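You operate a simulated robot arm through the tools that you are given. There is no shell and no other tool.

Carry out the task below with a simulated robot arm. There is one attempt and no reset: what you move stays moved.

JOB
Test the rye on the tester, then grind it into the mill's beaker.
Fine: tester dial on its grain, one press; leave the mill dial; grind all, spill none; mill off after.
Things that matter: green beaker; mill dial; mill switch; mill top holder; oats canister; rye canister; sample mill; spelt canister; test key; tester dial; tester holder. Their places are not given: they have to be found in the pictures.

Only the result counts: the job must be done as asked and must still hold three seconds after the hand-in. Knocking over, shifting, dropping, spilling or breaking anything else fails it.

ROBOT AND FRAMES
A 7-joint arm with a two-finger parallel gripper, fixed in place. Base frame: the origin is on the floor under the middle of its stand, x ahead of it, y to its left, z up; the work surface is at about z = 0.85. Units: m, rad, N and s.
With the tool pointing down near the work surface it reaches from about 0.32 to 0.74 m from the base axis. Its first joint turns from -2.496 to 2.496 rad. Payload 3 kg.
Tool frame: the origin (TCP) lies between the finger pads and is the grasp point; the fingertips stand 0.03 m ahead of it; z points along the fingers, y is the line along which they close. The gripper opens to 0.094 m. The fingers are 0.028 m wide and 0.01 m thick; the gripper's body (0.05 by 0.096 m) begins 0.055 m behind the TCP.
Orientation is that of the tool frame in the base frame, as a unit quaternion [x, y, z, w]. With the fingers straight down and closing along the base's y, the tool's x points along the base's -x, its y along +y and its z along -z.

CONTROLS
- The arm moves only by the tool play_rows. Its argument "deltas" is one flat list of numbers, 7 for each row, row after row: the turn, a rotation vector about the base's x, y, z in rad, then the shift along the base's x, y, z in m, then the closure, from 0 (fully open) to 1 (shut). In form: [ax, ay, az, dx, dy, dz, claw, ax, ay, az, dx, dy, dz, claw, ...]. A call has 1 to 20 rows; each row shifts and turns the commanded pose from where the row before left it. A row lasts 0.2 s, in which the tool goes at most 0.05 m and 0.15 rad; a call with a longer step from one row to the next is refused whole, and so is a gripper value outside its range. A pose out of reach is approached as far as the arm can. The call stops where the force on the tool passes 90 N (or 10 N more than at its start, if that is more) or the arm is blocked; 0.2 s more then pass. Each finger travels about 0.045 m/s and halts on what it meets, pressing with about 40 N; the grip force reading is that of the motor and also rises with nothing between the fingers. The clock runs only during rows and for 0.2 s after the last one: add rows that do not move to give the fingers time. It gives the time, the measured TCP pose, the force on the tool (base axes), the opening and the grip force at its end, in the units of the frame above (readings bear some noise), with the torque about the TCP (base axes, N m) and any sound that the robot's microphone picked up.
- Cameras (640 x 400 px; columns grow to the right, rows downward): "scene" is fixed at [0.4021, 0.498, 1.4777]; the picture's right is [-0.63, -0.77, 0.00], its down [-0.63, 0.52, -0.58] and it looks along [0.45, -0.37, -0.81] (base axes); focal length 233 px, centre (320, 200). "wrist" rides on the gripper at [0.076, 0.014, -0.102] in the tool frame; the picture's right is [-0.18, 0.98, 0.00], its down [-0.75, -0.14, -0.64] and it looks along [-0.63, -0.12, 0.77] (tool axes); focal length 243 px, centre (320, 200).
- snapshot(camera): a new picture of that camera. No time passes.
- slide_trunk(by): moves the trunk up (or, below 0, down) by that many m; the arm rides with it, the base frame stays. It gives what a move gives, with no picture.
- measure_at(camera, pixels): for up to 12 pixels [column, row] of the newest picture of that camera ("zoom" is the newest enlarged one), the place [x, y, z] in the base frame of the surface seen there, good to about 0.002 m. No time passes.
- enlarge(camera, box): a new picture of the part [left, top, right, bottom] of that camera's present view, enlarged. No time passes.
- close_job(): hands the job in; it is judged then, once.

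Leave the gripper open and the arm clear of the work at the hand-in unless told otherwise.

The tools are called after "Request:" as a command line: name --argument value ..., lists and objects as JSON in quotes. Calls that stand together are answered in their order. play_rows: Moves the arm, as the interface text tells. Its arguments: {"type":"object","properties":{"deltas":{"type":"array"}},"required":["deltas"]} The other tools are called the same way: slide_trunk (by) moves the trunk up or down; snapshot (camera) takes a picture; measure_at (camera, pixels) gives the place of the surface under pixels of a picture; enlarge (camera, box) takes an enlarged picture of a part of a camera's view; close_job () hands the job in.

At the start:

```text
time: 0.0
position: [0.5344, 0.2127, 1.1965]
tcp_rot: [0.0, 1.0, 0.0, -0.001]
wrist_force: [-0.3, 0.0, 0.5]
ft_torque: [0.0, 0.01, 0.05]
width: 0.0939
grasp_force: 0.1
trunk travel left (down, up): [-0.25, 0.14]
```

scene: 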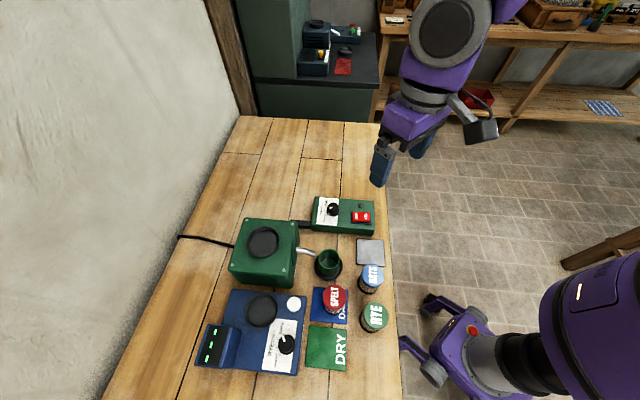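
wrist: 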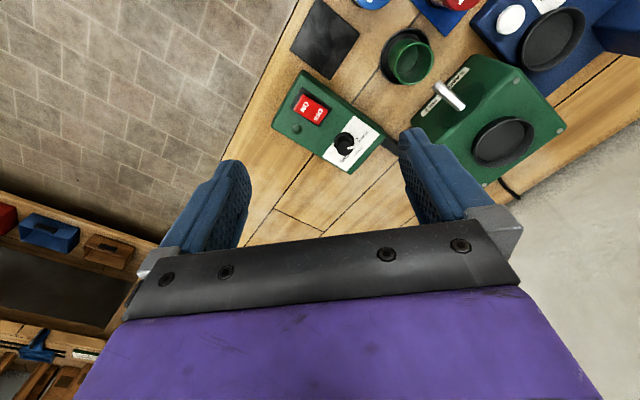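

I see the mill (green box, around (265,250)), the green control box with dial and red switch (343,215), the green beaker (328,262), the canisters SPELT (334,298), OATS (371,278), RYE (375,317), and the blue tester with its dial (286,345), white key (294,303) and holder (262,310). I'll enlarge these for detail.

Request:
enlarge --camera "scene" --box '[190, 270, 350, 380]'

Request:
enlarge --camera "scene" --box '[220, 185, 400, 300]'

Request:
enlarge --camera "scene" --box '[290, 230, 410, 380]'

```text
3.64 times, centred on (270, 325) of scene
```

zoom: 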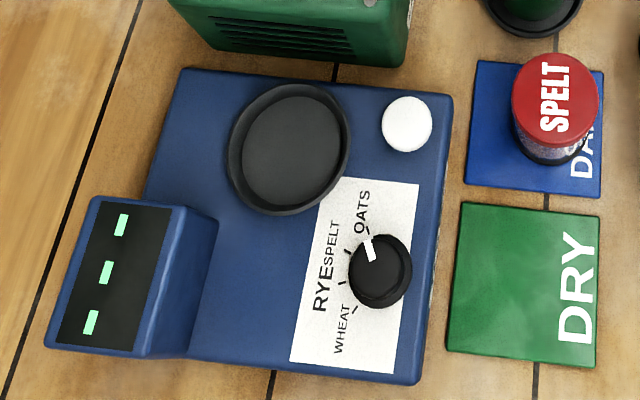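

```text
3.48 times, centred on (310, 242) of scene
```

zoom: 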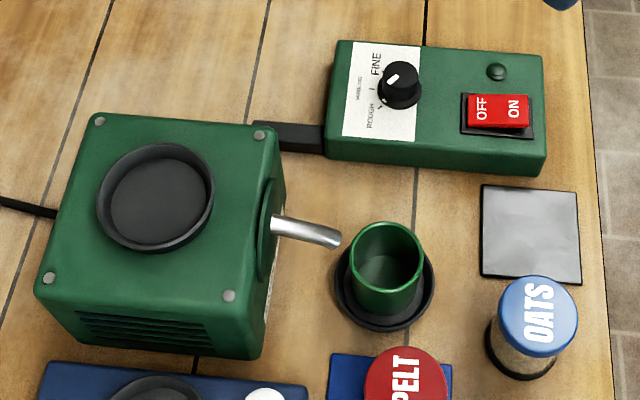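

```text
2.67 times, centred on (350, 305) of scene
```

zoom: 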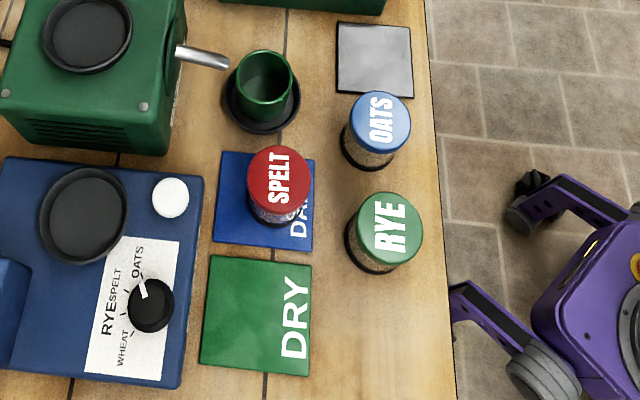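

I'll zoom in closely on each item and measure points next. First, the tester dial.

Request:
enlarge --camera "scene" --box '[255, 315, 315, 380]'

Request:
measure_at --camera "scene" --pixels '[[286, 344], [294, 303], [262, 311], [263, 242], [328, 262], [375, 313], [370, 273], [334, 297], [332, 209], [362, 216], [314, 252], [370, 250]]'

```text
6.15 times, centred on (285, 348) of scene
```

zoom: 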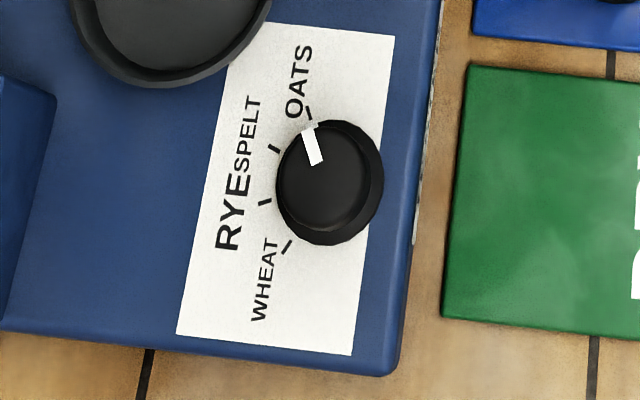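

```text
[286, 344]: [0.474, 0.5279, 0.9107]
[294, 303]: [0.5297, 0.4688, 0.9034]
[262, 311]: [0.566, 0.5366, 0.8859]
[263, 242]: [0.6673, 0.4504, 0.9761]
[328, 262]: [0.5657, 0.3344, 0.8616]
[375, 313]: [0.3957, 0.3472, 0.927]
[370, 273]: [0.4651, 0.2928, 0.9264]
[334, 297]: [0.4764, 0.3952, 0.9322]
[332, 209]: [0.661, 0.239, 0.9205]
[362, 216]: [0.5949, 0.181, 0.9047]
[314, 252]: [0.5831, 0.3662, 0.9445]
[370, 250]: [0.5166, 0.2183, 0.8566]
```

I'll measure the tester dial's ticks, pointer and knob in this zoom.

Request:
measure_at --camera "zoom" --pixels '[[308, 113], [273, 150], [264, 202], [287, 247], [311, 128], [319, 162], [325, 175], [350, 160], [335, 215], [300, 175], [382, 180], [330, 243]]'

```text
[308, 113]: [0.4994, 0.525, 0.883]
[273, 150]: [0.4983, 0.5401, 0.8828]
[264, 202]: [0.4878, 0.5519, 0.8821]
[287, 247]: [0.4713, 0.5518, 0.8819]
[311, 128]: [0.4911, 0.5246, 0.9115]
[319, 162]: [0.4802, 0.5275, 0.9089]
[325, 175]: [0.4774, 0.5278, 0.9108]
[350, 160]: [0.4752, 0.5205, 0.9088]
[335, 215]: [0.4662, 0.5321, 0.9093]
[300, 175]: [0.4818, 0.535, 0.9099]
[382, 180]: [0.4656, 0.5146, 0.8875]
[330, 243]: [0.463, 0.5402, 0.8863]
```

The ticks run OATS, SPELT, RYE, WHEAT in about 39° steps, and the pointer sits on OATS. Now I'll zoom in on the beaker and spout to check the alignment.

Request:
enlarge --camera "scene" --box '[285, 235, 365, 290]'

```text
7.27 times, centred on (325, 262) of scene
```

zoom: 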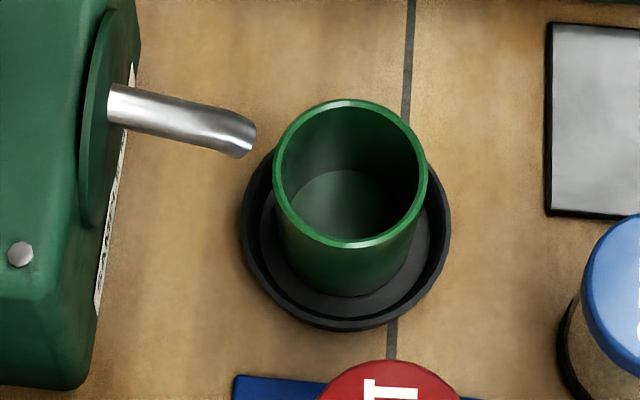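

Request:
measure_at --camera "zoom" --pixels '[[120, 100], [180, 120], [225, 125], [245, 140], [238, 152], [350, 105], [277, 172], [345, 242], [424, 172], [247, 230], [445, 250], [345, 322]]'

```text
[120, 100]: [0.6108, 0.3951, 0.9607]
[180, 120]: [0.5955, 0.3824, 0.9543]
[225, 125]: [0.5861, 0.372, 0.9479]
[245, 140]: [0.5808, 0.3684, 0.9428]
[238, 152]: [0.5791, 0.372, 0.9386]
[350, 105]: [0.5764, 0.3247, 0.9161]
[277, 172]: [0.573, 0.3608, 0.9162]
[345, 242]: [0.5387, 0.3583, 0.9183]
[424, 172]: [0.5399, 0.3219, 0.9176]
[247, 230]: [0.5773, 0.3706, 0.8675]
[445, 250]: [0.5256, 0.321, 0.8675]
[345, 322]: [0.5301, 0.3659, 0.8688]
```

The beaker's rim is at about (0.557, 0.3415) and the spout tip at about (0.580, 0.370, 0.938). I need a closer look at this later. Next I'll measure the mill top holder and the tester holder accurately.

Request:
enlarge --camera "scene" --box '[220, 205, 310, 295]'

```text
4.44 times, centred on (265, 250) of scene
```

zoom: 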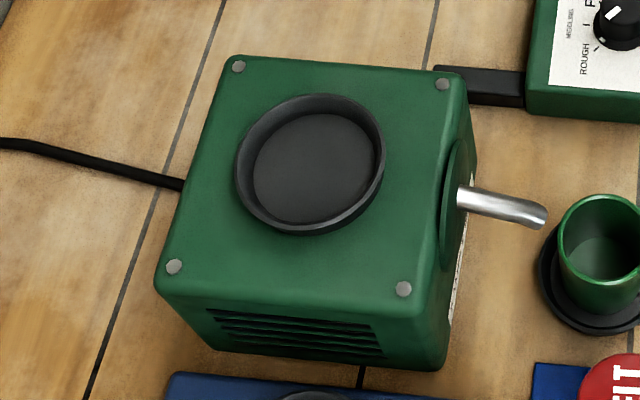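

Request:
measure_at --camera "zoom" --pixels '[[313, 98], [238, 165], [310, 231], [383, 160], [313, 165], [260, 165], [238, 66], [443, 84], [404, 288], [174, 266], [330, 120], [300, 215]]'

```text
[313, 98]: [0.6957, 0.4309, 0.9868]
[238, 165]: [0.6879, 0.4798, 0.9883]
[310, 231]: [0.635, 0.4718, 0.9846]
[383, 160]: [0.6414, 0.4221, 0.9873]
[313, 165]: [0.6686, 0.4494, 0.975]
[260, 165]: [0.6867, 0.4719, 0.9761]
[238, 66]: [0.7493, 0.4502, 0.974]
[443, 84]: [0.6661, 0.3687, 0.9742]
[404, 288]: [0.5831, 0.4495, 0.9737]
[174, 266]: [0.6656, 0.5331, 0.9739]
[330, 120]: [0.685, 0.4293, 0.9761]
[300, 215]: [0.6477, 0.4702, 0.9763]
```

The mill's top holder is centred at about (0.665, 0.451), with its floor at z≈0.976, its rim at z≈0.987 and an inner radius of about 0.031. Next, the RYE canister.

Request:
enlarge --camera "scene" --box '[340, 255, 410, 345]'

```text
4.44 times, centred on (375, 300) of scene
```

zoom: 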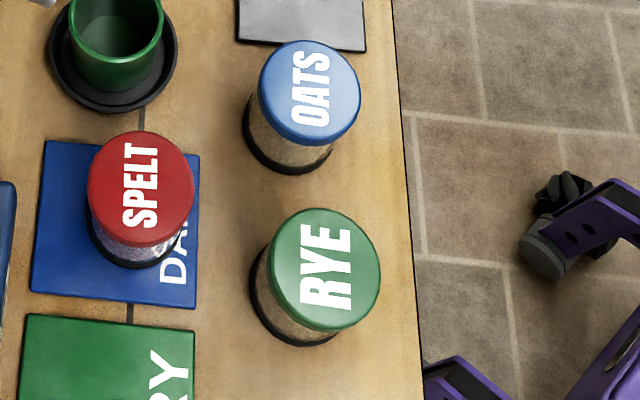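

Request:
measure_at --camera "zoom" --pixels '[[325, 211], [272, 265], [325, 329], [378, 270], [326, 268], [253, 290], [285, 340], [265, 300], [310, 45], [310, 142], [261, 90], [360, 95]]'

```text
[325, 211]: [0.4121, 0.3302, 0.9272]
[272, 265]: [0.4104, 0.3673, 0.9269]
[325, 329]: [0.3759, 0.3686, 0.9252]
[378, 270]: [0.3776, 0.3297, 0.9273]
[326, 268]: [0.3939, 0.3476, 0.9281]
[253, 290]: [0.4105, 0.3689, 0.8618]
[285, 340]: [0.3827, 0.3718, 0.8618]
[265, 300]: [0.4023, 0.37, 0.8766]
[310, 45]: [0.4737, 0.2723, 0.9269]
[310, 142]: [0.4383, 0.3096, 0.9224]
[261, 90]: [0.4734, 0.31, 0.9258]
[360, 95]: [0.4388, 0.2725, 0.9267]
```

RYE is centred at about (0.394, 0.349), with diameter ≈0.052 and its lid top at z≈0.928. OATS is near (0.456, 0.291). I'll move the hand through free air to (0.468, 0.311, 1.06) with a yaw of +0.6, so the wrist camera can look at the beaker and spout.

Request:
play_rows --deltas '[0, 0, 0.12, -0.0133, 0.0197, -0.0273, 0, 0, 0, 0.12, -0.0133, 0.0197, -0.0273, 0, 0, 0, 0.12, -0.0133, 0.0197, -0.0273, 0, 0, 0, 0.12, -0.0133, 0.0197, -0.0273, 0, 0, 0, 0.12, -0.0133, 0.0197, -0.0273, 0, 0, 0, 0, 0, 0, 0, 0]'

Request:
snapshot --camera "wrist"

Request:
snapshot --camera "scene"

```text
time: 1.4
position: [0.4645, 0.31, 1.0599]
tcp_rot: [-0.297, 0.955, 0.001, 0.0]
wrist_force: [-0.3, 0.6, -0.6]
ft_torque: [0.01, 0.0, 0.0]
width: 0.094
grasp_force: 0.1
trunk travel left (down, up): [-0.25, 0.14]
```

```text
taken
```

wrist: 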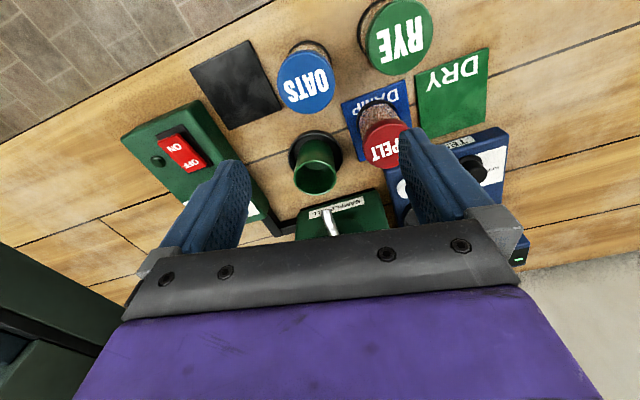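

```text
taken
```

scene: 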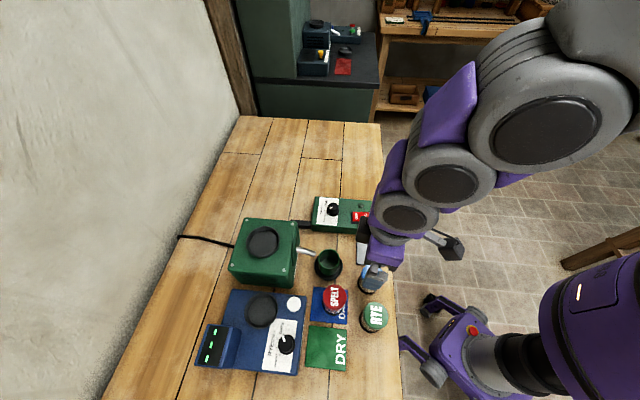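

The wrist view shows the beaker at (316,165) and the spout at (330,222). I'll enlarge that part.

Request:
enlarge --camera "wrist" --box '[270, 120, 390, 240]'

```text
3.33 times, centred on (330, 180) of wrist
```

zoom: 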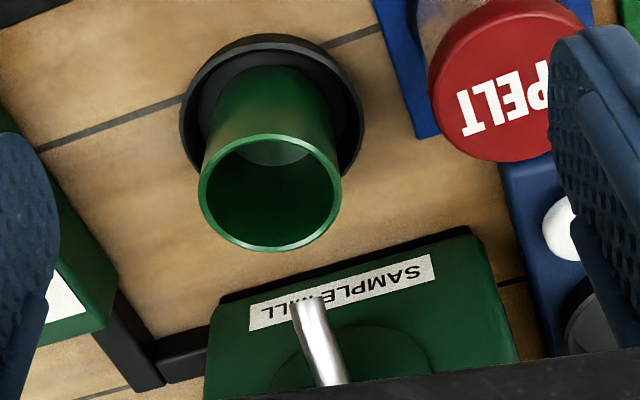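

Request:
measure_at --camera "zoom" --pixels '[[305, 303], [302, 318], [318, 345], [335, 375], [270, 137], [270, 247], [200, 190], [338, 190], [190, 140], [360, 120], [270, 38], [265, 195]]'

```text
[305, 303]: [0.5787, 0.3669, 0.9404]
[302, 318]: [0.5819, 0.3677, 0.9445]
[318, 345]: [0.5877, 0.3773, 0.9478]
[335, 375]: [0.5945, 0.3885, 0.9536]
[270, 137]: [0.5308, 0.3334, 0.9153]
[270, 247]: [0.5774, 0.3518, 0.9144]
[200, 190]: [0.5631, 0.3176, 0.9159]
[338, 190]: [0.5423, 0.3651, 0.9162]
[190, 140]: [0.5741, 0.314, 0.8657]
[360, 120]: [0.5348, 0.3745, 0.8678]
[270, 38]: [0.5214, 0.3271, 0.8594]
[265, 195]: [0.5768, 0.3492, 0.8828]
```

The beaker's centre is at about (0.5535, 0.342) and its dish at about (0.5545, 0.344), lined up with the mill's axis, so it is in its place. Next I'll look closely at the tester dial to find its centre.

Request:
enlarge --camera "scene" --box '[268, 326, 306, 364]'

```text
10.53 times, centred on (287, 345) of scene
```

zoom: 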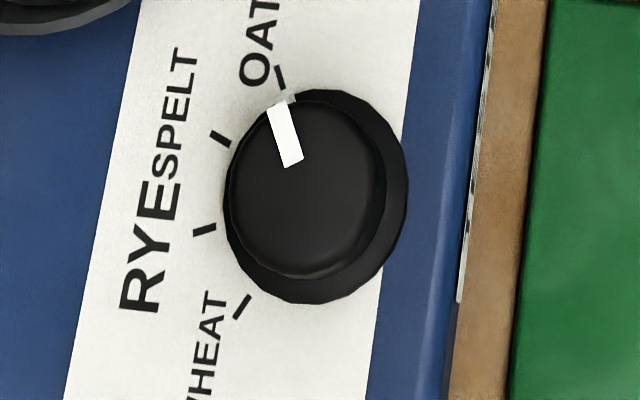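

Request:
measure_at --camera "zoom" --pixels '[[304, 187], [234, 190], [372, 190], [300, 268], [310, 108], [275, 107], [294, 162], [280, 77], [221, 139], [204, 230], [242, 306], [400, 200]]'

Request:
measure_at --camera "zoom" --pixels '[[330, 297], [260, 285], [395, 250], [390, 140], [345, 97], [274, 66], [286, 88], [212, 134], [230, 144], [194, 232], [214, 227], [250, 297]]'

```text
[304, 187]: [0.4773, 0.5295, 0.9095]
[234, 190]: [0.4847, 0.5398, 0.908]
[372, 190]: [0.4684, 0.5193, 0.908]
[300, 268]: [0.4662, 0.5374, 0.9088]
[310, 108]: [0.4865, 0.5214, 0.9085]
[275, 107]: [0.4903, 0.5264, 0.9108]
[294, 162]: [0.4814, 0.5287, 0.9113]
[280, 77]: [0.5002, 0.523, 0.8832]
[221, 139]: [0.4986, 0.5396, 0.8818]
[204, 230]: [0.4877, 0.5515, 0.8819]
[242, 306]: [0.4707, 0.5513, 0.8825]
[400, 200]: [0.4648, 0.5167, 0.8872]
```

```text
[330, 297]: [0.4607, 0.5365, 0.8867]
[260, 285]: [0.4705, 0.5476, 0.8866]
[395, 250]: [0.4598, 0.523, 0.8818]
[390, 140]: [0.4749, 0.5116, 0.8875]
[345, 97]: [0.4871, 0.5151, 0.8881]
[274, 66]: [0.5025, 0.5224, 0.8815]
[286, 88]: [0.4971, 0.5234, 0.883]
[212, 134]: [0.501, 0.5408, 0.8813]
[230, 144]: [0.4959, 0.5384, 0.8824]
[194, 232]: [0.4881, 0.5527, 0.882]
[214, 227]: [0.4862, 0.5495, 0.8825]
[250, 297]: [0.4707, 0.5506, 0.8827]
```

The tester knob is centred at (0.4765, 0.5295), with a body about 26 mm across, its top at z=0.910 and its flange top at 0.887. The pointer is at about −14° and RYE is at about +64.5°. I'll check the heights of the surrounding parts: display box, key and holder.

Request:
enlarge --camera "scene" --box '[190, 280, 310, 380]'

```text
4.00 times, centred on (250, 330) of scene
```

zoom: 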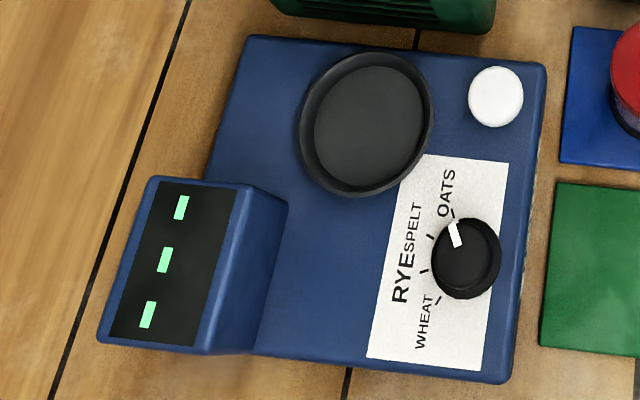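

Request:
measure_at --camera "zoom" --pixels '[[365, 55], [300, 125], [366, 194], [433, 115], [368, 122], [496, 96], [496, 70], [496, 124], [470, 96], [522, 96], [250, 190], [205, 345]]'

```text
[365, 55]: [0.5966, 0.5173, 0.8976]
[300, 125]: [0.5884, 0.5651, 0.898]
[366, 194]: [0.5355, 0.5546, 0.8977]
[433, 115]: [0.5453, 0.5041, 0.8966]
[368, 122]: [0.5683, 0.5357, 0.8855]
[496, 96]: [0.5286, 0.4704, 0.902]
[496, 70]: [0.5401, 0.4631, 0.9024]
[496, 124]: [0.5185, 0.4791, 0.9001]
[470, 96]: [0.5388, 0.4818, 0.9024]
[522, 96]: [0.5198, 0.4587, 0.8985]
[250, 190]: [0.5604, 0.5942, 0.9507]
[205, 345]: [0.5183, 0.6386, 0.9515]
```

The tester holder is centred at (0.5665, 0.5353) with its floor at z=0.8855. The key is centred at (0.529, 0.4707) with its top at z≈0.902. The display box top is at z=0.951. I'll move over the dial knob at about z=0.99 with the fingers partly closed and a yaw of about 0.14.

Request:
play_rows --deltas '[0, 0, -0.0767, 0.002, 0.0366, -0.0117, 0.45, 0, 0, -0.0767, 0.002, 0.0366, -0.0117, 0.45, 0, 0, -0.0767, 0.002, 0.0366, -0.0117, 0.45, 0, 0, -0.0767, 0.002, 0.0366, -0.0117, 0.45, 0, 0, -0.0767, 0.002, 0.0366, -0.0117, 0.45, 0, 0, -0.0765, 0.002, 0.0366, -0.0117, 0.45, 0, 0, 0, 0, 0, 0, 0.45, 0, 0, 0, 0, 0, 0, 0.45]'

Request:
snapshot --camera "wrist"

Request:
snapshot --camera "scene"

```text
time: 3.2
position: [0.4812, 0.5279, 0.9918]
tcp_rot: [-0.069, 0.998, 0.0, 0.0]
wrist_force: [0.8, 0.2, -0.4]
ft_torque: [0.0, -0.01, -0.01]
width: 0.0517
grasp_force: 0.1
trunk travel left (down, up): [-0.25, 0.14]
```

```text
taken
```

wrist: 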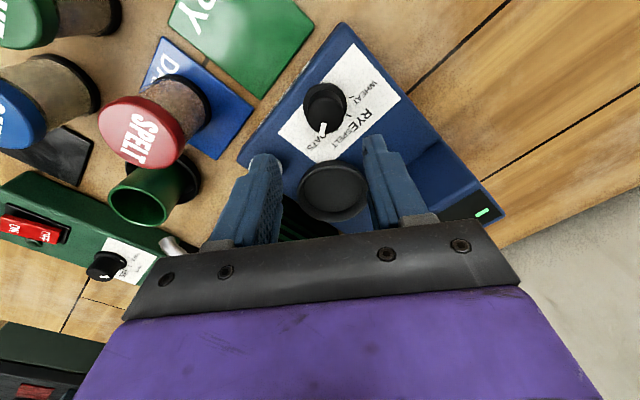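

```text
taken
```

scene: 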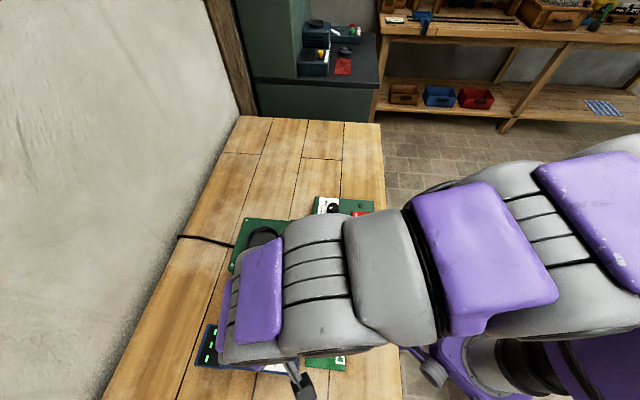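

The reading is (0.4812, 0.5279, 0.9918). I'll nudge toward (0.4765, 0.5295), come down 3 cm and read again to see how much noise there is.

Request:
play_rows --deltas '[0, 0, 0, -0.004, 0.0005, -0.015, 0.45, 0, 0, 0, 0, 0, -0.015, 0.45, 0, 0, 0, 0, 0, 0, 0.45]'

Request:
play_rows --deltas '[0, 0, 0, 0, 0, 0, 0.45]'

Request:
play_rows --deltas '[0, 0, 0, 0, 0, 0, 0.45]'

```text
time: 4.0
position: [0.4735, 0.5301, 0.9614]
tcp_rot: [-0.07, 0.998, 0.0, 0.002]
wrist_force: [0.3, -0.3, 0.3]
ft_torque: [0.05, 0.05, -0.03]
width: 0.0519
grasp_force: 0.0
trunk travel left (down, up): [-0.25, 0.14]
```

```text
time: 4.4
position: [0.475, 0.5297, 0.961]
tcp_rot: [-0.07, 0.998, 0.001, -0.001]
wrist_force: [-0.3, 0.2, -0.1]
ft_torque: [0.01, 0.03, 0.06]
width: 0.0514
grasp_force: 0.0
trunk travel left (down, up): [-0.25, 0.14]
```

```text
time: 4.8
position: [0.4752, 0.5301, 0.9609]
tcp_rot: [-0.07, 0.998, 0.0, -0.001]
wrist_force: [0.1, -0.2, 0.3]
ft_torque: [-0.01, 0.01, -0.01]
width: 0.0516
grasp_force: 0.1
trunk travel left (down, up): [-0.25, 0.14]
```

The readings scatter by about 1–2 mm around the commanded pose, and I'm centred on the knob. I'll descend to z≈0.921, so the tips are about 4 mm above the knob's flange, and close on the knob.

Request:
play_rows --deltas '[0, 0, 0, 0.0006, -0.001, -0.013, 0.45, 0, 0, 0, 0, 0, -0.013, 0.45, 0, 0, 0, 0, 0, -0.013, 0.45, 0, 0, 0, 0, 0, 0, 0.45]'

Request:
snapshot --camera "wrist"

```text
time: 5.8
position: [0.4762, 0.5297, 0.9224]
tcp_rot: [-0.07, 0.998, 0.001, 0.0]
wrist_force: [-0.5, 0.4, 0.2]
ft_torque: [0.02, -0.02, 0.01]
width: 0.0518
grasp_force: 0.2
trunk travel left (down, up): [-0.25, 0.14]
```

```text
taken
```

wrist: 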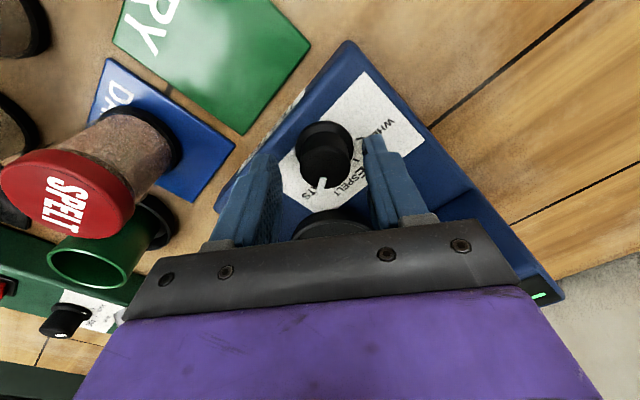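

The fingers straddle the knob. I'll close on it and hold.

Request:
play_rows --deltas '[0, 0, 0, 0, 0, 0, 0.7, 0, 0, 0, 0, 0, 0, 0.9, 0, 0, 0, 0, 0, 0, 0.9, 0, 0, 0, 0, 0, 0, 0.9]'

```text
time: 6.8
position: [0.4749, 0.5318, 0.9213]
tcp_rot: [-0.07, 0.998, 0.0, 0.0]
wrist_force: [1.6, 20.0, 7.0]
ft_torque: [0.93, 0.03, -0.02]
width: 0.0291
grasp_force: 45.5
trunk travel left (down, up): [-0.25, 0.14]
```

The knob is gripped at 0.029 m wide, with a side force of +20 N in y, so I'm slightly off centre. I'll shift +1.5 mm in y to relax it.

Request:
play_rows --deltas '[0, 0, 0, 0, 0.0015, 0, 0.9, 0, 0, 0, 0, 0, 0, 0.9]'

```text
time: 7.4
position: [0.4749, 0.5332, 0.9225]
tcp_rot: [-0.07, 0.998, 0.0, 0.001]
wrist_force: [0.8, 26.6, 8.5]
ft_torque: [0.98, -0.03, -0.01]
width: 0.0288
grasp_force: 45.1
trunk travel left (down, up): [-0.25, 0.14]
```

The force rose, so the correction goes the other way. I'll shift −3 mm in y.

Request:
play_rows --deltas '[0, 0, 0, 0, -0.003, 0, 0.9, 0, 0, 0, 0, 0, 0, 0.9]'

```text
time: 8.0
position: [0.4745, 0.5321, 0.9226]
tcp_rot: [-0.07, 0.998, 0.001, 0.002]
wrist_force: [-0.1, 42.3, 17.2]
ft_torque: [1.44, 0.21, -0.01]
width: 0.0292
grasp_force: 45.1
trunk travel left (down, up): [-0.25, 0.14]
```

The force keeps building, so I'll open again, let things relax and recheck the centring.

Request:
play_rows --deltas '[0, 0, 0, 0, 0, 0, 0.45, 0, 0, 0, 0, 0, 0, 0.45, 0, 0, 0, 0, 0, 0, 0.45]'

Request:
play_rows --deltas '[0, 0, 0, 0, 0, 0, 0.45]'

Request:
enlarge --camera "wrist" --box '[220, 90, 430, 240]'

```text
time: 8.8
position: [0.4754, 0.5292, 0.9198]
tcp_rot: [-0.07, 0.998, -0.002, -0.001]
wrist_force: [0.0, -0.3, -0.2]
ft_torque: [0.01, -0.01, 0.02]
width: 0.052
grasp_force: 0.0
trunk travel left (down, up): [-0.25, 0.14]
```

```text
time: 9.2
position: [0.4763, 0.5258, 0.9215]
tcp_rot: [-0.069, 0.998, 0.0, 0.0]
wrist_force: [-0.2, -0.2, -0.4]
ft_torque: [-0.02, 0.0, 0.0]
width: 0.0519
grasp_force: 0.2
trunk travel left (down, up): [-0.25, 0.14]
```

```text
2.67 times, centred on (325, 165) of wrist
```

zoom: 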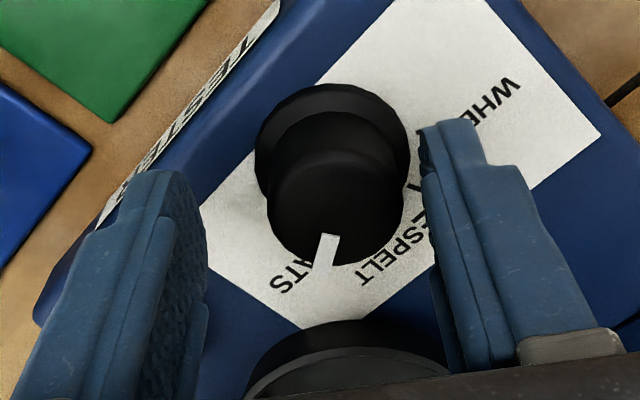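

The knob looks a bit toward the right finger (+y). I'll measure the knob edges in this view.

Request:
measure_at --camera "zoom" --pixels '[[268, 200], [403, 200], [335, 255], [335, 155], [335, 210], [205, 200], [200, 215], [425, 180], [427, 200], [330, 240], [318, 268], [335, 130]]'

```text
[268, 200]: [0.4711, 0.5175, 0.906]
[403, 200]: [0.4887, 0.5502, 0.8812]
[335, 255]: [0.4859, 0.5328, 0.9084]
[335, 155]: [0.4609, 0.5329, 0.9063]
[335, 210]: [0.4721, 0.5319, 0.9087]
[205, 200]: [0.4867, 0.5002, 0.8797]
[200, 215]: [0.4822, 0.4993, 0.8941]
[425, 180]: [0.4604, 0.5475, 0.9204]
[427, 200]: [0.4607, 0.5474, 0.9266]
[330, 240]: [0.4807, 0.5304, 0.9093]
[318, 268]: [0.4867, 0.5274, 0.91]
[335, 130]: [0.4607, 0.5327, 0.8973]
```

In this view the knob centre is about 4–5 mm to the +y side of the finger centre. I'll shift +4.5 mm in y, close again and check the side force.

Request:
play_rows --deltas '[0, 0, 0, -0.0005, 0.0045, 0, 0.45, 0, 0, 0, 0, 0, 0, 0.6, 0, 0, 0, 0, 0, 0, 0.75, 0, 0, 0, 0, 0, 0, 0.75]'

```text
time: 10.2
position: [0.4745, 0.5313, 0.922]
tcp_rot: [-0.07, 0.998, 0.0, 0.0]
wrist_force: [1.8, -0.8, -1.3]
ft_torque: [0.05, -0.07, 0.04]
width: 0.0292
grasp_force: 39.6
trunk travel left (down, up): [-0.25, 0.14]
```

Side force is now near zero, so the grip is centred. I'll twist +z in steps, starting with 0.42 rad.

Request:
play_rows --deltas '[0, 0, 0.07, 0, 0, 0, 0.8, 0, 0, 0.14, 0, 0, 0, 0.8, 0, 0, 0.14, 0, 0, 0, 0.8, 0, 0, 0.07, 0, 0, 0, 0.8, 0, 0, 0, 0, 0, 0, 0.8]'

Request:
enlarge --camera "wrist" --box '[220, 90, 430, 240]'

```text
time: 11.4
position: [0.4749, 0.5324, 0.922]
tcp_rot: [-0.278, 0.961, 0.0, 0.001]
wrist_force: [7.4, 5.6, 12.0]
ft_torque: [0.28, -0.33, 0.05]
width: 0.0287
grasp_force: 45.2
trunk travel left (down, up): [-0.25, 0.14]
```

```text
2.67 times, centred on (325, 165) of wrist
```

zoom: 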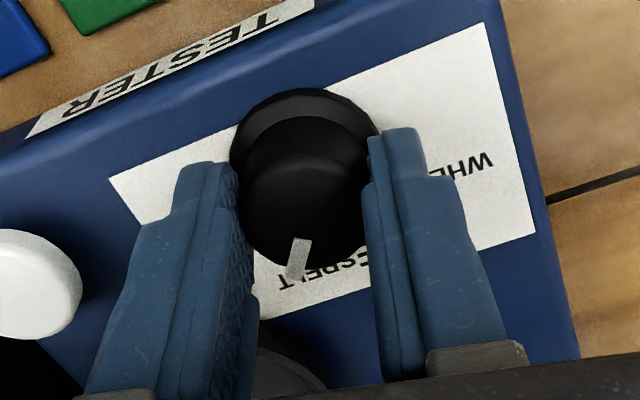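

The knob turns with the hand. I'll continue with another 0.97 rad to reach about +80° in total.

Request:
play_rows --deltas '[0, 0, 0.08, 0, 0, 0, 0.8, 0, 0, 0.14, 0, 0, 0, 0.8, 0, 0, 0.14, 0, 0, 0, 0.8, 0, 0, 0.14, 0, 0, 0, 0.8, 0, 0, 0.14, 0, 0, 0, 0.8, 0, 0, 0.14, 0, 0, 0, 0.8, 0, 0, 0.12, 0, 0, 0, 0.8, 0, 0, 0.07, 0, 0, 0, 0.8, 0, 0, 0, 0, 0, 0, 0.8, 0, 0, 0, 0, 0, 0, 0.8]'

Request:
enlarge --camera "wrist" --box '[220, 90, 430, 240]'

```text
time: 13.6
position: [0.4752, 0.5317, 0.9213]
tcp_rot: [-0.693, 0.721, 0.0, -0.001]
wrist_force: [7.7, 4.6, 13.3]
ft_torque: [0.19, -0.32, 0.02]
width: 0.0288
grasp_force: 45.0
trunk travel left (down, up): [-0.25, 0.14]
```

```text
2.67 times, centred on (325, 165) of wrist
```

zoom: 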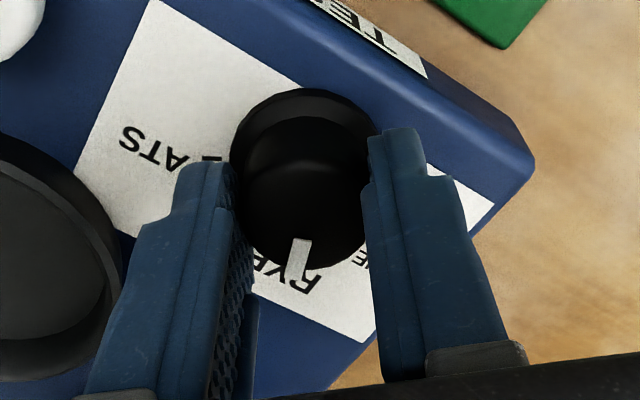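

The pointer now sits on RYE. I'll open, lift straight up, and swing clear of the scene camera's view to verify.

Request:
play_rows --deltas '[0, 0, 0, 0, 0, 0, 0.6, 0, 0, 0, 0, 0, 0, 0.45, 0, 0, 0, 0, 0, 0, 0.45, 0, 0, 0, 0, 0, 0.03, 0.45, 0, 0, 0, 0, 0, 0.04, 0.45, 0, 0, 0, 0, 0, 0.04, 0.45, 0, 0, -0.14, 0.0, -0.045, 0.0, 0.45, 0, 0, -0.14, 0.0, -0.045, 0.0, 0.45, 0, 0, -0.14, 0.0, -0.045, 0.0, 0.45, 0, 0, -0.14, 0.0, -0.045, 0.0, 0.45, 0, 0, -0.14, 0.0, -0.045, 0.0, 0.45, 0, 0, 0, 0, 0, 0, 0.45]'

Request:
snapshot --camera "scene"

Request:
enlarge --camera "scene" --box '[190, 280, 310, 380]'

```text
time: 16.2
position: [0.475, 0.3074, 1.0316]
tcp_rot: [-0.403, 0.915, 0.001, -0.001]
wrist_force: [0.4, 0.4, -0.5]
ft_torque: [0.0, -0.02, -0.01]
width: 0.0518
grasp_force: 0.2
trunk travel left (down, up): [-0.25, 0.14]
```

```text
taken
```

scene: 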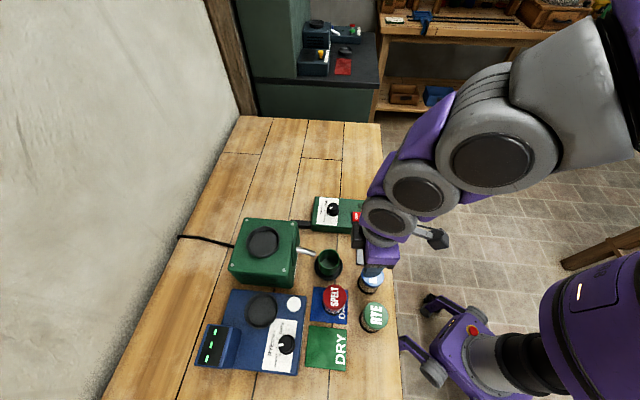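

```text
4.00 times, centred on (250, 330) of scene
```

zoom: 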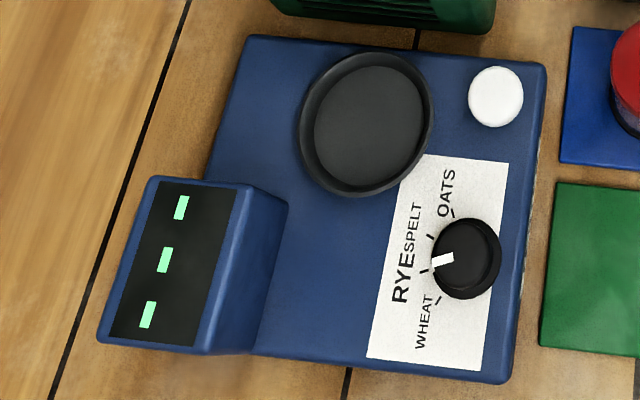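

Request:
enlarge --camera "scene" --box '[268, 326, 306, 364]'

Request:
measure_at --camera "zoom" --pixels '[[215, 224], [235, 217], [252, 211], [268, 204], [204, 230]]'

```text
10.53 times, centred on (287, 345) of scene
```

zoom: 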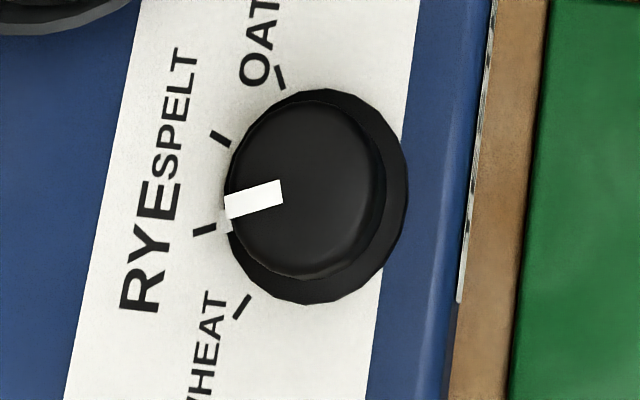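

```text
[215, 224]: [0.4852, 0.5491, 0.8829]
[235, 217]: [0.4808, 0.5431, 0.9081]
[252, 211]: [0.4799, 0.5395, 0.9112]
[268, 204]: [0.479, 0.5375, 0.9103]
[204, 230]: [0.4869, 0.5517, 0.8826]
```

Request:
measure_at --camera "zoom" --pixels '[[230, 206], [240, 203], [255, 198], [270, 194], [280, 191], [228, 228]]'

```text
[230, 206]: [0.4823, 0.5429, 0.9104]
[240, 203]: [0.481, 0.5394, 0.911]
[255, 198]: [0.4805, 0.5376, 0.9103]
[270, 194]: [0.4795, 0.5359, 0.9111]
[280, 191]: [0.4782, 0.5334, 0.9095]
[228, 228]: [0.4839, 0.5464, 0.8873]
```

The pointer is at about 66.6° and the RYE tick at about 64°, so the dial is on RYE. Before grasping, I'll test reach: move the empty hand over the tester holder (0.5665, 0.5353, 1.04), then over the mill holder.

Request:
play_rows --deltas '[0, 0, -0.0133, 0.0151, 0.0378, 0.0015, 0.3, 0, 0, -0.0133, 0.0151, 0.0378, 0.0015, 0.3, 0, 0, -0.0133, 0.0151, 0.0378, 0.0015, 0.3, 0, 0, -0.0133, 0.0151, 0.0378, 0.0015, 0.3, 0, 0, -0.0133, 0.0151, 0.0378, 0.0015, 0.3, 0, 0, -0.0135, 0.0151, 0.0378, 0.0017, 0.3, 0, 0, 0, 0, 0, 0, 0.3, 0, 0, 0, 0, 0, 0, 0.3]'

```text
time: 17.6
position: [0.5307, 0.4759, 1.0014]
tcp_rot: [-0.361, 0.93, -0.029, -0.067]
wrist_force: [1.5, 0.1, 1.1]
ft_torque: [0.04, 0.03, -0.04]
width: 0.0658
grasp_force: 0.1
out of reach, approached as far as the arm can: row 6
trunk travel left (down, up): [-0.25, 0.14]
stopped in row 7: the force on the tool passed its limit at 179 N (the readings are from after the stop); the commanded pose is now the measured one
```

A force spike stopped the move, and the pose was out of reach. I'll look at the state of the scene right away.

Request:
snapshot --camera "scene"

Request:
snapshot --camera "wrist"

```text
taken
```

scene: 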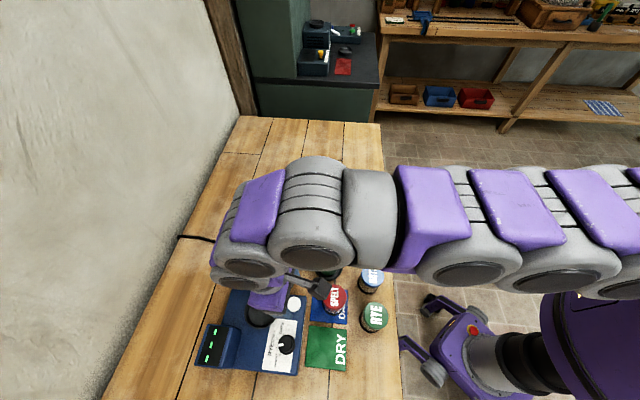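

```text
taken
```

wrist: 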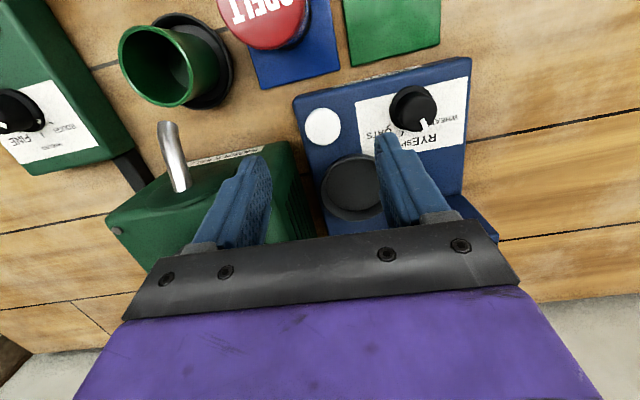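

The arm is fully stretched. I'll retreat inward and up, and level the tool by a turn of about (0.102, −0.104, 0).

Request:
play_rows --deltas '[0, 0, 0, -0.003, -0.006, 0.02, 0.3, 0.034, -0.035, 0, -0.012, -0.02, 0.02, 0.3, 0.034, -0.035, 0, -0.012, -0.025, 0.02, 0.3, 0.034, -0.034, 0, -0.015, -0.035, 0.01, 0.3, 0, 0, 0, -0.015, -0.04, 0, 0.3, 0, 0, 0, -0.005, -0.04, 0, 0.3, 0, 0, 0, 0, -0.03, 0, 0.3, 0, 0, 0, 0, 0, 0, 0.3]'

Request:
snapshot --camera "scene"

Request:
enlarge --camera "scene" --box '[190, 205, 400, 380]'

```text
time: 19.4
position: [0.4676, 0.2822, 1.07]
tcp_rot: [-0.364, 0.932, -0.003, -0.001]
wrist_force: [-0.2, 0.6, -0.7]
ft_torque: [-0.01, -0.01, 0.01]
width: 0.066
grasp_force: 0.1
trunk travel left (down, up): [-0.25, 0.14]
```

```text
taken
```

scene: 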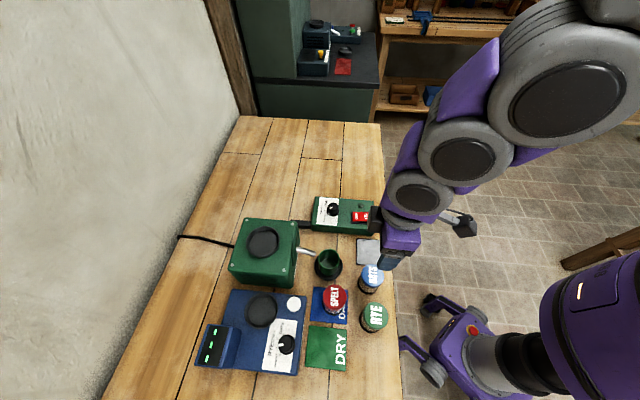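

```text
2.29 times, centred on (295, 292) of scene
```

zoom: 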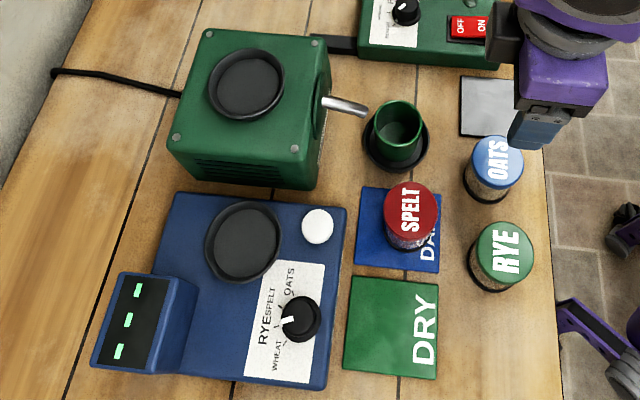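

Everything looks in place. I'll confirm that the mill, tester and key didn't move by re-measuring known points.

Request:
enlarge --camera "scene" --box '[220, 205, 310, 295]'

Request:
measure_at --camera "zoom" --pixels '[[313, 98], [238, 165], [310, 231], [383, 160], [238, 66], [443, 84], [404, 288], [174, 266]]'

```text
4.44 times, centred on (265, 250) of scene
```

zoom: 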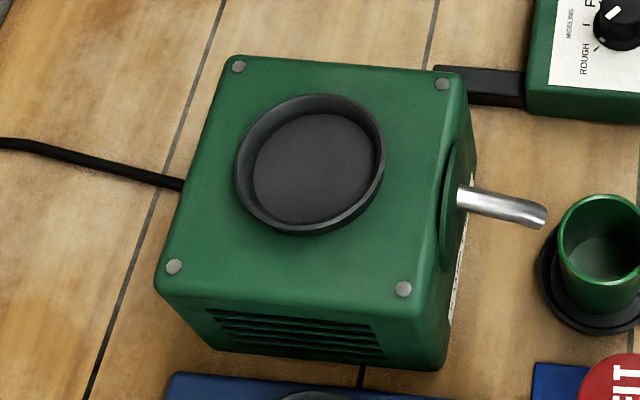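

```text
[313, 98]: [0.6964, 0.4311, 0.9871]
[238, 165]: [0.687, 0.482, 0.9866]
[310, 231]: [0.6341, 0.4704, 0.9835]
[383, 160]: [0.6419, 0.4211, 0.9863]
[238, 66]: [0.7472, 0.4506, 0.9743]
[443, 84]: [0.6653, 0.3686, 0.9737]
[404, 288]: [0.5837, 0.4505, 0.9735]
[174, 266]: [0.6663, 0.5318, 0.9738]
```

The picture is identical, so nothing moved. To understand the reach geometry, I'll measure points on the arm links in the current scene view: discs at about (565,95), (462,160) and (418,195), and upper parts.

Request:
measure_at --camera "scene" --pixels '[[565, 95], [462, 160], [418, 197], [620, 20], [540, 30], [480, 80], [400, 235], [600, 350], [560, 320], [635, 60]]'

```text
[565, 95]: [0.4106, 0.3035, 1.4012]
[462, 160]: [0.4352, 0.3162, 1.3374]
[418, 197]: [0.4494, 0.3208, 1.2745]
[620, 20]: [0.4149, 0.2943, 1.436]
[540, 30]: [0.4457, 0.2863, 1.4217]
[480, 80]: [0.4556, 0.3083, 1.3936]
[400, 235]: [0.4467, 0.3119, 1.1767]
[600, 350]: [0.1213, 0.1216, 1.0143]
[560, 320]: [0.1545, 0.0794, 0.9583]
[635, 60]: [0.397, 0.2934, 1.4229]
```

The wrist sits about 0.21–0.33 m above the TCP. I'll test reach safely in clear air over the open table, moving to (0.66, 0.30, 1.10) and then stepping outward.

Request:
play_rows --deltas '[0, 0, -0.066, 0.0383, 0.004, 0.006, 0.3, 0, 0, -0.066, 0.0383, 0.004, 0.006, 0.3, 0, 0, -0.066, 0.0383, 0.004, 0.006, 0.3, 0, 0, -0.066, 0.0383, 0.004, 0.006, 0.3, 0, 0, -0.066, 0.0383, 0.004, 0.006, 0.3, 0, 0, 0, 0, 0, 0, 0.3]'

Request:
play_rows --deltas '[0, 0, 0, 0.018, 0.0082, 0, 0.3, 0, 0, 0, 0, 0, 0, 0.3]'

Request:
play_rows --deltas '[0, 0, 0, 0.018, 0.0082, 0, 0.3, 0, 0, 0, 0, 0, 0, 0.3]'

```text
time: 20.8
position: [0.6601, 0.299, 1.1004]
tcp_rot: [-0.205, 0.979, -0.003, -0.003]
wrist_force: [0.4, 0.0, 0.2]
ft_torque: [0.01, 0.03, 0.01]
width: 0.066
grasp_force: 0.1
trunk travel left (down, up): [-0.25, 0.14]
```

```text
time: 21.4
position: [0.6779, 0.3111, 1.0991]
tcp_rot: [-0.205, 0.979, -0.003, -0.002]
wrist_force: [-0.3, 0.2, 0.1]
ft_torque: [0.02, 0.01, 0.07]
width: 0.0655
grasp_force: 0.1
trunk travel left (down, up): [-0.25, 0.14]
```

```text
time: 22.0
position: [0.6878, 0.3135, 1.0987]
tcp_rot: [-0.204, 0.979, -0.002, -0.003]
wrist_force: [0.4, -0.2, 0.7]
ft_torque: [0.01, 0.0, 0.0]
width: 0.066
grasp_force: 0.0
out of reach, approached as far as the arm can: row 1
trunk travel left (down, up): [-0.25, 0.14]
```

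At z=1.10 the limit is r≈0.756. I'll pull in a little, lower the trunk by 0.12 and see whether reach grows.

Request:
play_rows --deltas '[0, 0, 0, -0.018, -0.0082, 0, 0.3, 0, 0, 0, -0.018, -0.0082, 0.04, 0.3, 0, 0, 0, 0, 0, 0.04, 0.3, 0, 0, 0, 0, 0, 0.02, 0.3, 0, 0, 0, 0, 0, 0, 0.3]'

Request:
slide_trunk --by -0.1

```text
time: 23.2
position: [0.6509, 0.2977, 1.1986]
tcp_rot: [-0.205, 0.979, -0.002, -0.003]
wrist_force: [-0.2, 0.1, 0.0]
ft_torque: [0.0, 0.02, -0.02]
width: 0.066
grasp_force: 0.0
trunk travel left (down, up): [-0.25, 0.14]
```

```text
time: 24.5
position: [0.6499, 0.2975, 1.1]
tcp_rot: [-0.205, 0.979, -0.003, -0.003]
wrist_force: [0.4, 0.1, 1.1]
ft_torque: [0.0, 0.0, 0.01]
width: 0.0658
grasp_force: 0.1
trunk travel left (down, up): [-0.15, 0.24]
```

Trunk is now at −0.10 and the TCP at (0.650, 0.2975, 1.10). I'll step outward again.

Request:
play_rows --deltas '[0, 0, 0, 0.018, 0.0082, 0, 0.3, 0, 0, 0, 0.018, 0.0082, 0, 0.3, 0, 0, 0, 0, 0, 0, 0.3]'

Request:
play_rows --deltas '[0, 0, 0, 0.009, 0.0041, 0, 0.3, 0, 0, 0, 0, 0, 0, 0.3]'

Request:
play_rows --deltas '[0, 0, 0, 0.009, 0.0041, 0, 0.3, 0, 0, 0, 0, 0, 0, 0.3]'

Request:
play_rows --deltas '[0, 0, 0, 0.009, 0.0041, 0, 0.3, 0, 0, 0, 0, 0, 0, 0.3]'

```text
time: 25.3
position: [0.6804, 0.3106, 1.0981]
tcp_rot: [-0.205, 0.979, -0.001, -0.002]
wrist_force: [-0.2, 0.6, -0.4]
ft_torque: [-0.01, -0.02, 0.01]
width: 0.0656
grasp_force: 0.1
out of reach, approached as far as the arm can: row 2
trunk travel left (down, up): [-0.15, 0.24]
```

```text
time: 25.9
position: [0.6786, 0.3126, 1.0981]
tcp_rot: [-0.206, 0.979, -0.002, -0.003]
wrist_force: [0.2, 0.4, 0.0]
ft_torque: [-0.02, 0.02, 0.0]
width: 0.0658
grasp_force: 0.0
out of reach, approached as far as the arm can: row 1
trunk travel left (down, up): [-0.15, 0.24]
```

```text
time: 26.5
position: [0.6805, 0.3119, 1.0978]
tcp_rot: [-0.205, 0.979, -0.002, -0.002]
wrist_force: [1.0, 0.0, 0.2]
ft_torque: [-0.03, 0.02, -0.04]
width: 0.0655
grasp_force: 0.0
out of reach, approached as far as the arm can: row 1
trunk travel left (down, up): [-0.15, 0.24]
```

```text
time: 27.1
position: [0.6784, 0.3112, 1.0985]
tcp_rot: [-0.204, 0.979, -0.002, -0.002]
wrist_force: [-0.1, -0.5, 0.2]
ft_torque: [-0.05, -0.01, -0.03]
width: 0.0657
grasp_force: 0.1
out of reach, approached as far as the arm can: row 1
trunk travel left (down, up): [-0.15, 0.24]
```

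With the tool pointing straight down, the maximum radius is about 0.757 m, and the mill holder is at r≈0.80, so I need to tilt the fingers outward (about 20°). The same tilt will be used at pick and place so the canister stays upright. I'll go back inward first, then test the tilt with the empty hand.

Request:
play_rows --deltas '[0, 0, 0.045, -0.028, 0.018, 0.01, 0.3, 0, 0, 0.045, -0.028, 0.018, 0.01, 0.3, 0, 0, 0.045, -0.028, 0.018, 0.01, 0.3, 0, 0, 0.045, -0.028, 0.018, 0.01, 0.3, 0, 0, 0, 0, 0, 0, 0.3, 0, 0, 0, 0, 0, 0, 0.3]'

```text
time: 28.5
position: [0.5655, 0.3827, 1.138]
tcp_rot: [-0.293, 0.956, -0.003, -0.001]
wrist_force: [-0.7, 0.2, 0.2]
ft_torque: [-0.02, -0.03, 0.04]
width: 0.0659
grasp_force: 0.1
trunk travel left (down, up): [-0.15, 0.24]
```

Now I'll tilt the tool outward by 0.35 rad here, then step toward above the mill holder (0.665, 0.451, 1.12).

Request:
play_rows --deltas '[0.0657, -0.096, 0, 0, 0, 0, 0.3, 0.0657, -0.096, 0, 0, 0, 0, 0.3, 0.0657, -0.096, 0, 0, 0, 0, 0.3, 0, 0, 0, 0.0198, 0.0135, -0.0036, 0.3, 0, 0, 0, 0.0198, 0.0135, -0.0036, 0.3, 0, 0, 0, 0.0198, 0.0135, -0.0036, 0.3, 0, 0, 0, 0, 0, 0, 0.3]'

Request:
play_rows --deltas '[0, 0, 0, 0.0198, 0.0135, -0.0036, 0.3, 0, 0, 0, 0, 0, 0, 0.3]'

Request:
play_rows --deltas '[0, 0, 0, 0.0198, 0.0135, -0.0036, 0.3, 0, 0, 0, 0, 0, 0, 0.3]'

```text
time: 30.1
position: [0.6238, 0.4209, 1.1272]
tcp_rot: [-0.287, 0.943, 0.05, 0.163]
wrist_force: [-0.2, 0.1, -1.0]
ft_torque: [-0.02, -0.01, 0.02]
width: 0.0658
grasp_force: 0.0
trunk travel left (down, up): [-0.15, 0.24]
```

```text
time: 30.7
position: [0.6415, 0.4354, 1.1233]
tcp_rot: [-0.288, 0.942, 0.05, 0.163]
wrist_force: [-0.9, 0.0, 0.0]
ft_torque: [0.02, -0.02, 0.0]
width: 0.0659
grasp_force: 0.1
trunk travel left (down, up): [-0.15, 0.24]
```

```text
time: 31.3
position: [0.6646, 0.4483, 1.12]
tcp_rot: [-0.288, 0.942, 0.049, 0.164]
wrist_force: [0.3, 0.0, -0.3]
ft_torque: [-0.01, 0.03, -0.02]
width: 0.0659
grasp_force: 0.0
trunk travel left (down, up): [-0.15, 0.24]
```

The tilted hand reaches above the mill holder, so this works. Next I'll move over RYE at (0.394, 0.349, 1.02) with yaw ≈0.1, keeping the tilt, with the fingers set to about 0.07 m.

Request:
play_rows --deltas '[0, 0, -0.0714, -0.0387, -0.0142, -0.0143, 0.25, 0, 0, -0.0714, -0.0387, -0.0142, -0.0143, 0.25, 0, 0, -0.0714, -0.0387, -0.0142, -0.0143, 0.25, 0, 0, -0.0714, -0.0387, -0.0142, -0.0143, 0.25, 0, 0, -0.0714, -0.0387, -0.0142, -0.0143, 0.25, 0, 0, -0.0714, -0.0387, -0.0142, -0.0143, 0.25, 0, 0, -0.0714, -0.0387, -0.0142, -0.0143, 0.25, 0, 0, 0, 0, 0, 0, 0.25, 0, 0, 0, 0, 0, 0, 0.25]'

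Request:
play_rows --deltas '[0, 0, 0, 0, 0, 0, 0.25]'

Request:
snapshot --camera "wrist"

Request:
snapshot --camera "scene"

```text
time: 33.3
position: [0.3936, 0.3516, 1.0194]
tcp_rot: [-0.045, 0.984, 0.008, 0.171]
wrist_force: [0.2, -0.1, 0.1]
ft_torque: [0.03, -0.01, -0.02]
width: 0.0705
grasp_force: 0.0
trunk travel left (down, up): [-0.15, 0.24]
```

```text
time: 33.7
position: [0.3942, 0.3518, 1.0199]
tcp_rot: [-0.045, 0.984, 0.008, 0.171]
wrist_force: [-0.2, 0.8, 0.1]
ft_torque: [-0.02, 0.02, -0.01]
width: 0.0704
grasp_force: 0.0
trunk travel left (down, up): [-0.15, 0.24]
```

```text
taken
```

wrist: 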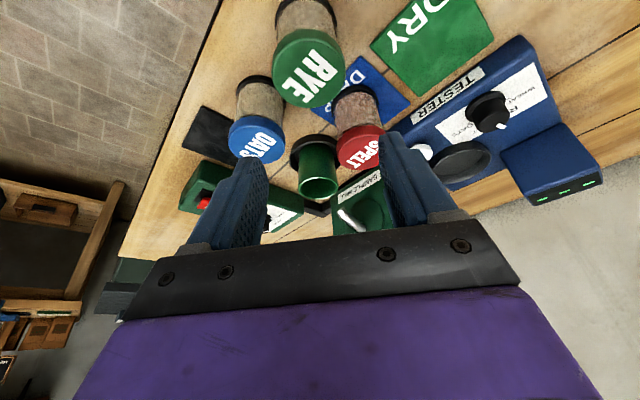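

```text
taken
```

scene: 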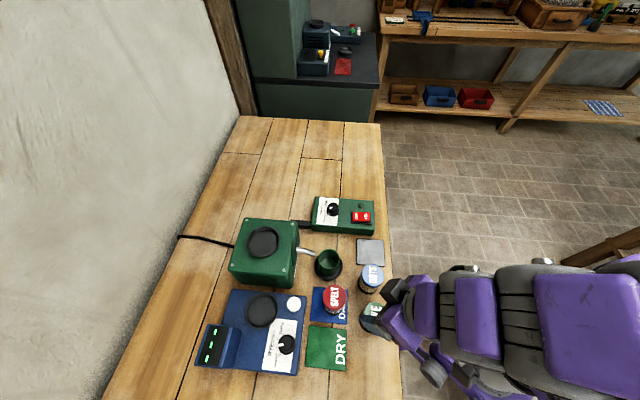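

The TCP is at (0.394, 0.3517, 1.02). I'll check the RYE lid's position in the wrist picture too.

Request:
enlarge --camera "wrist" --box '[220, 0, 420, 125]'

```text
3.20 times, centred on (320, 62) of wrist
```

zoom: 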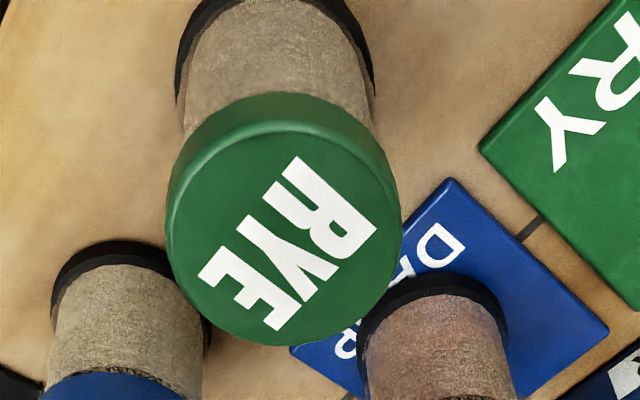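

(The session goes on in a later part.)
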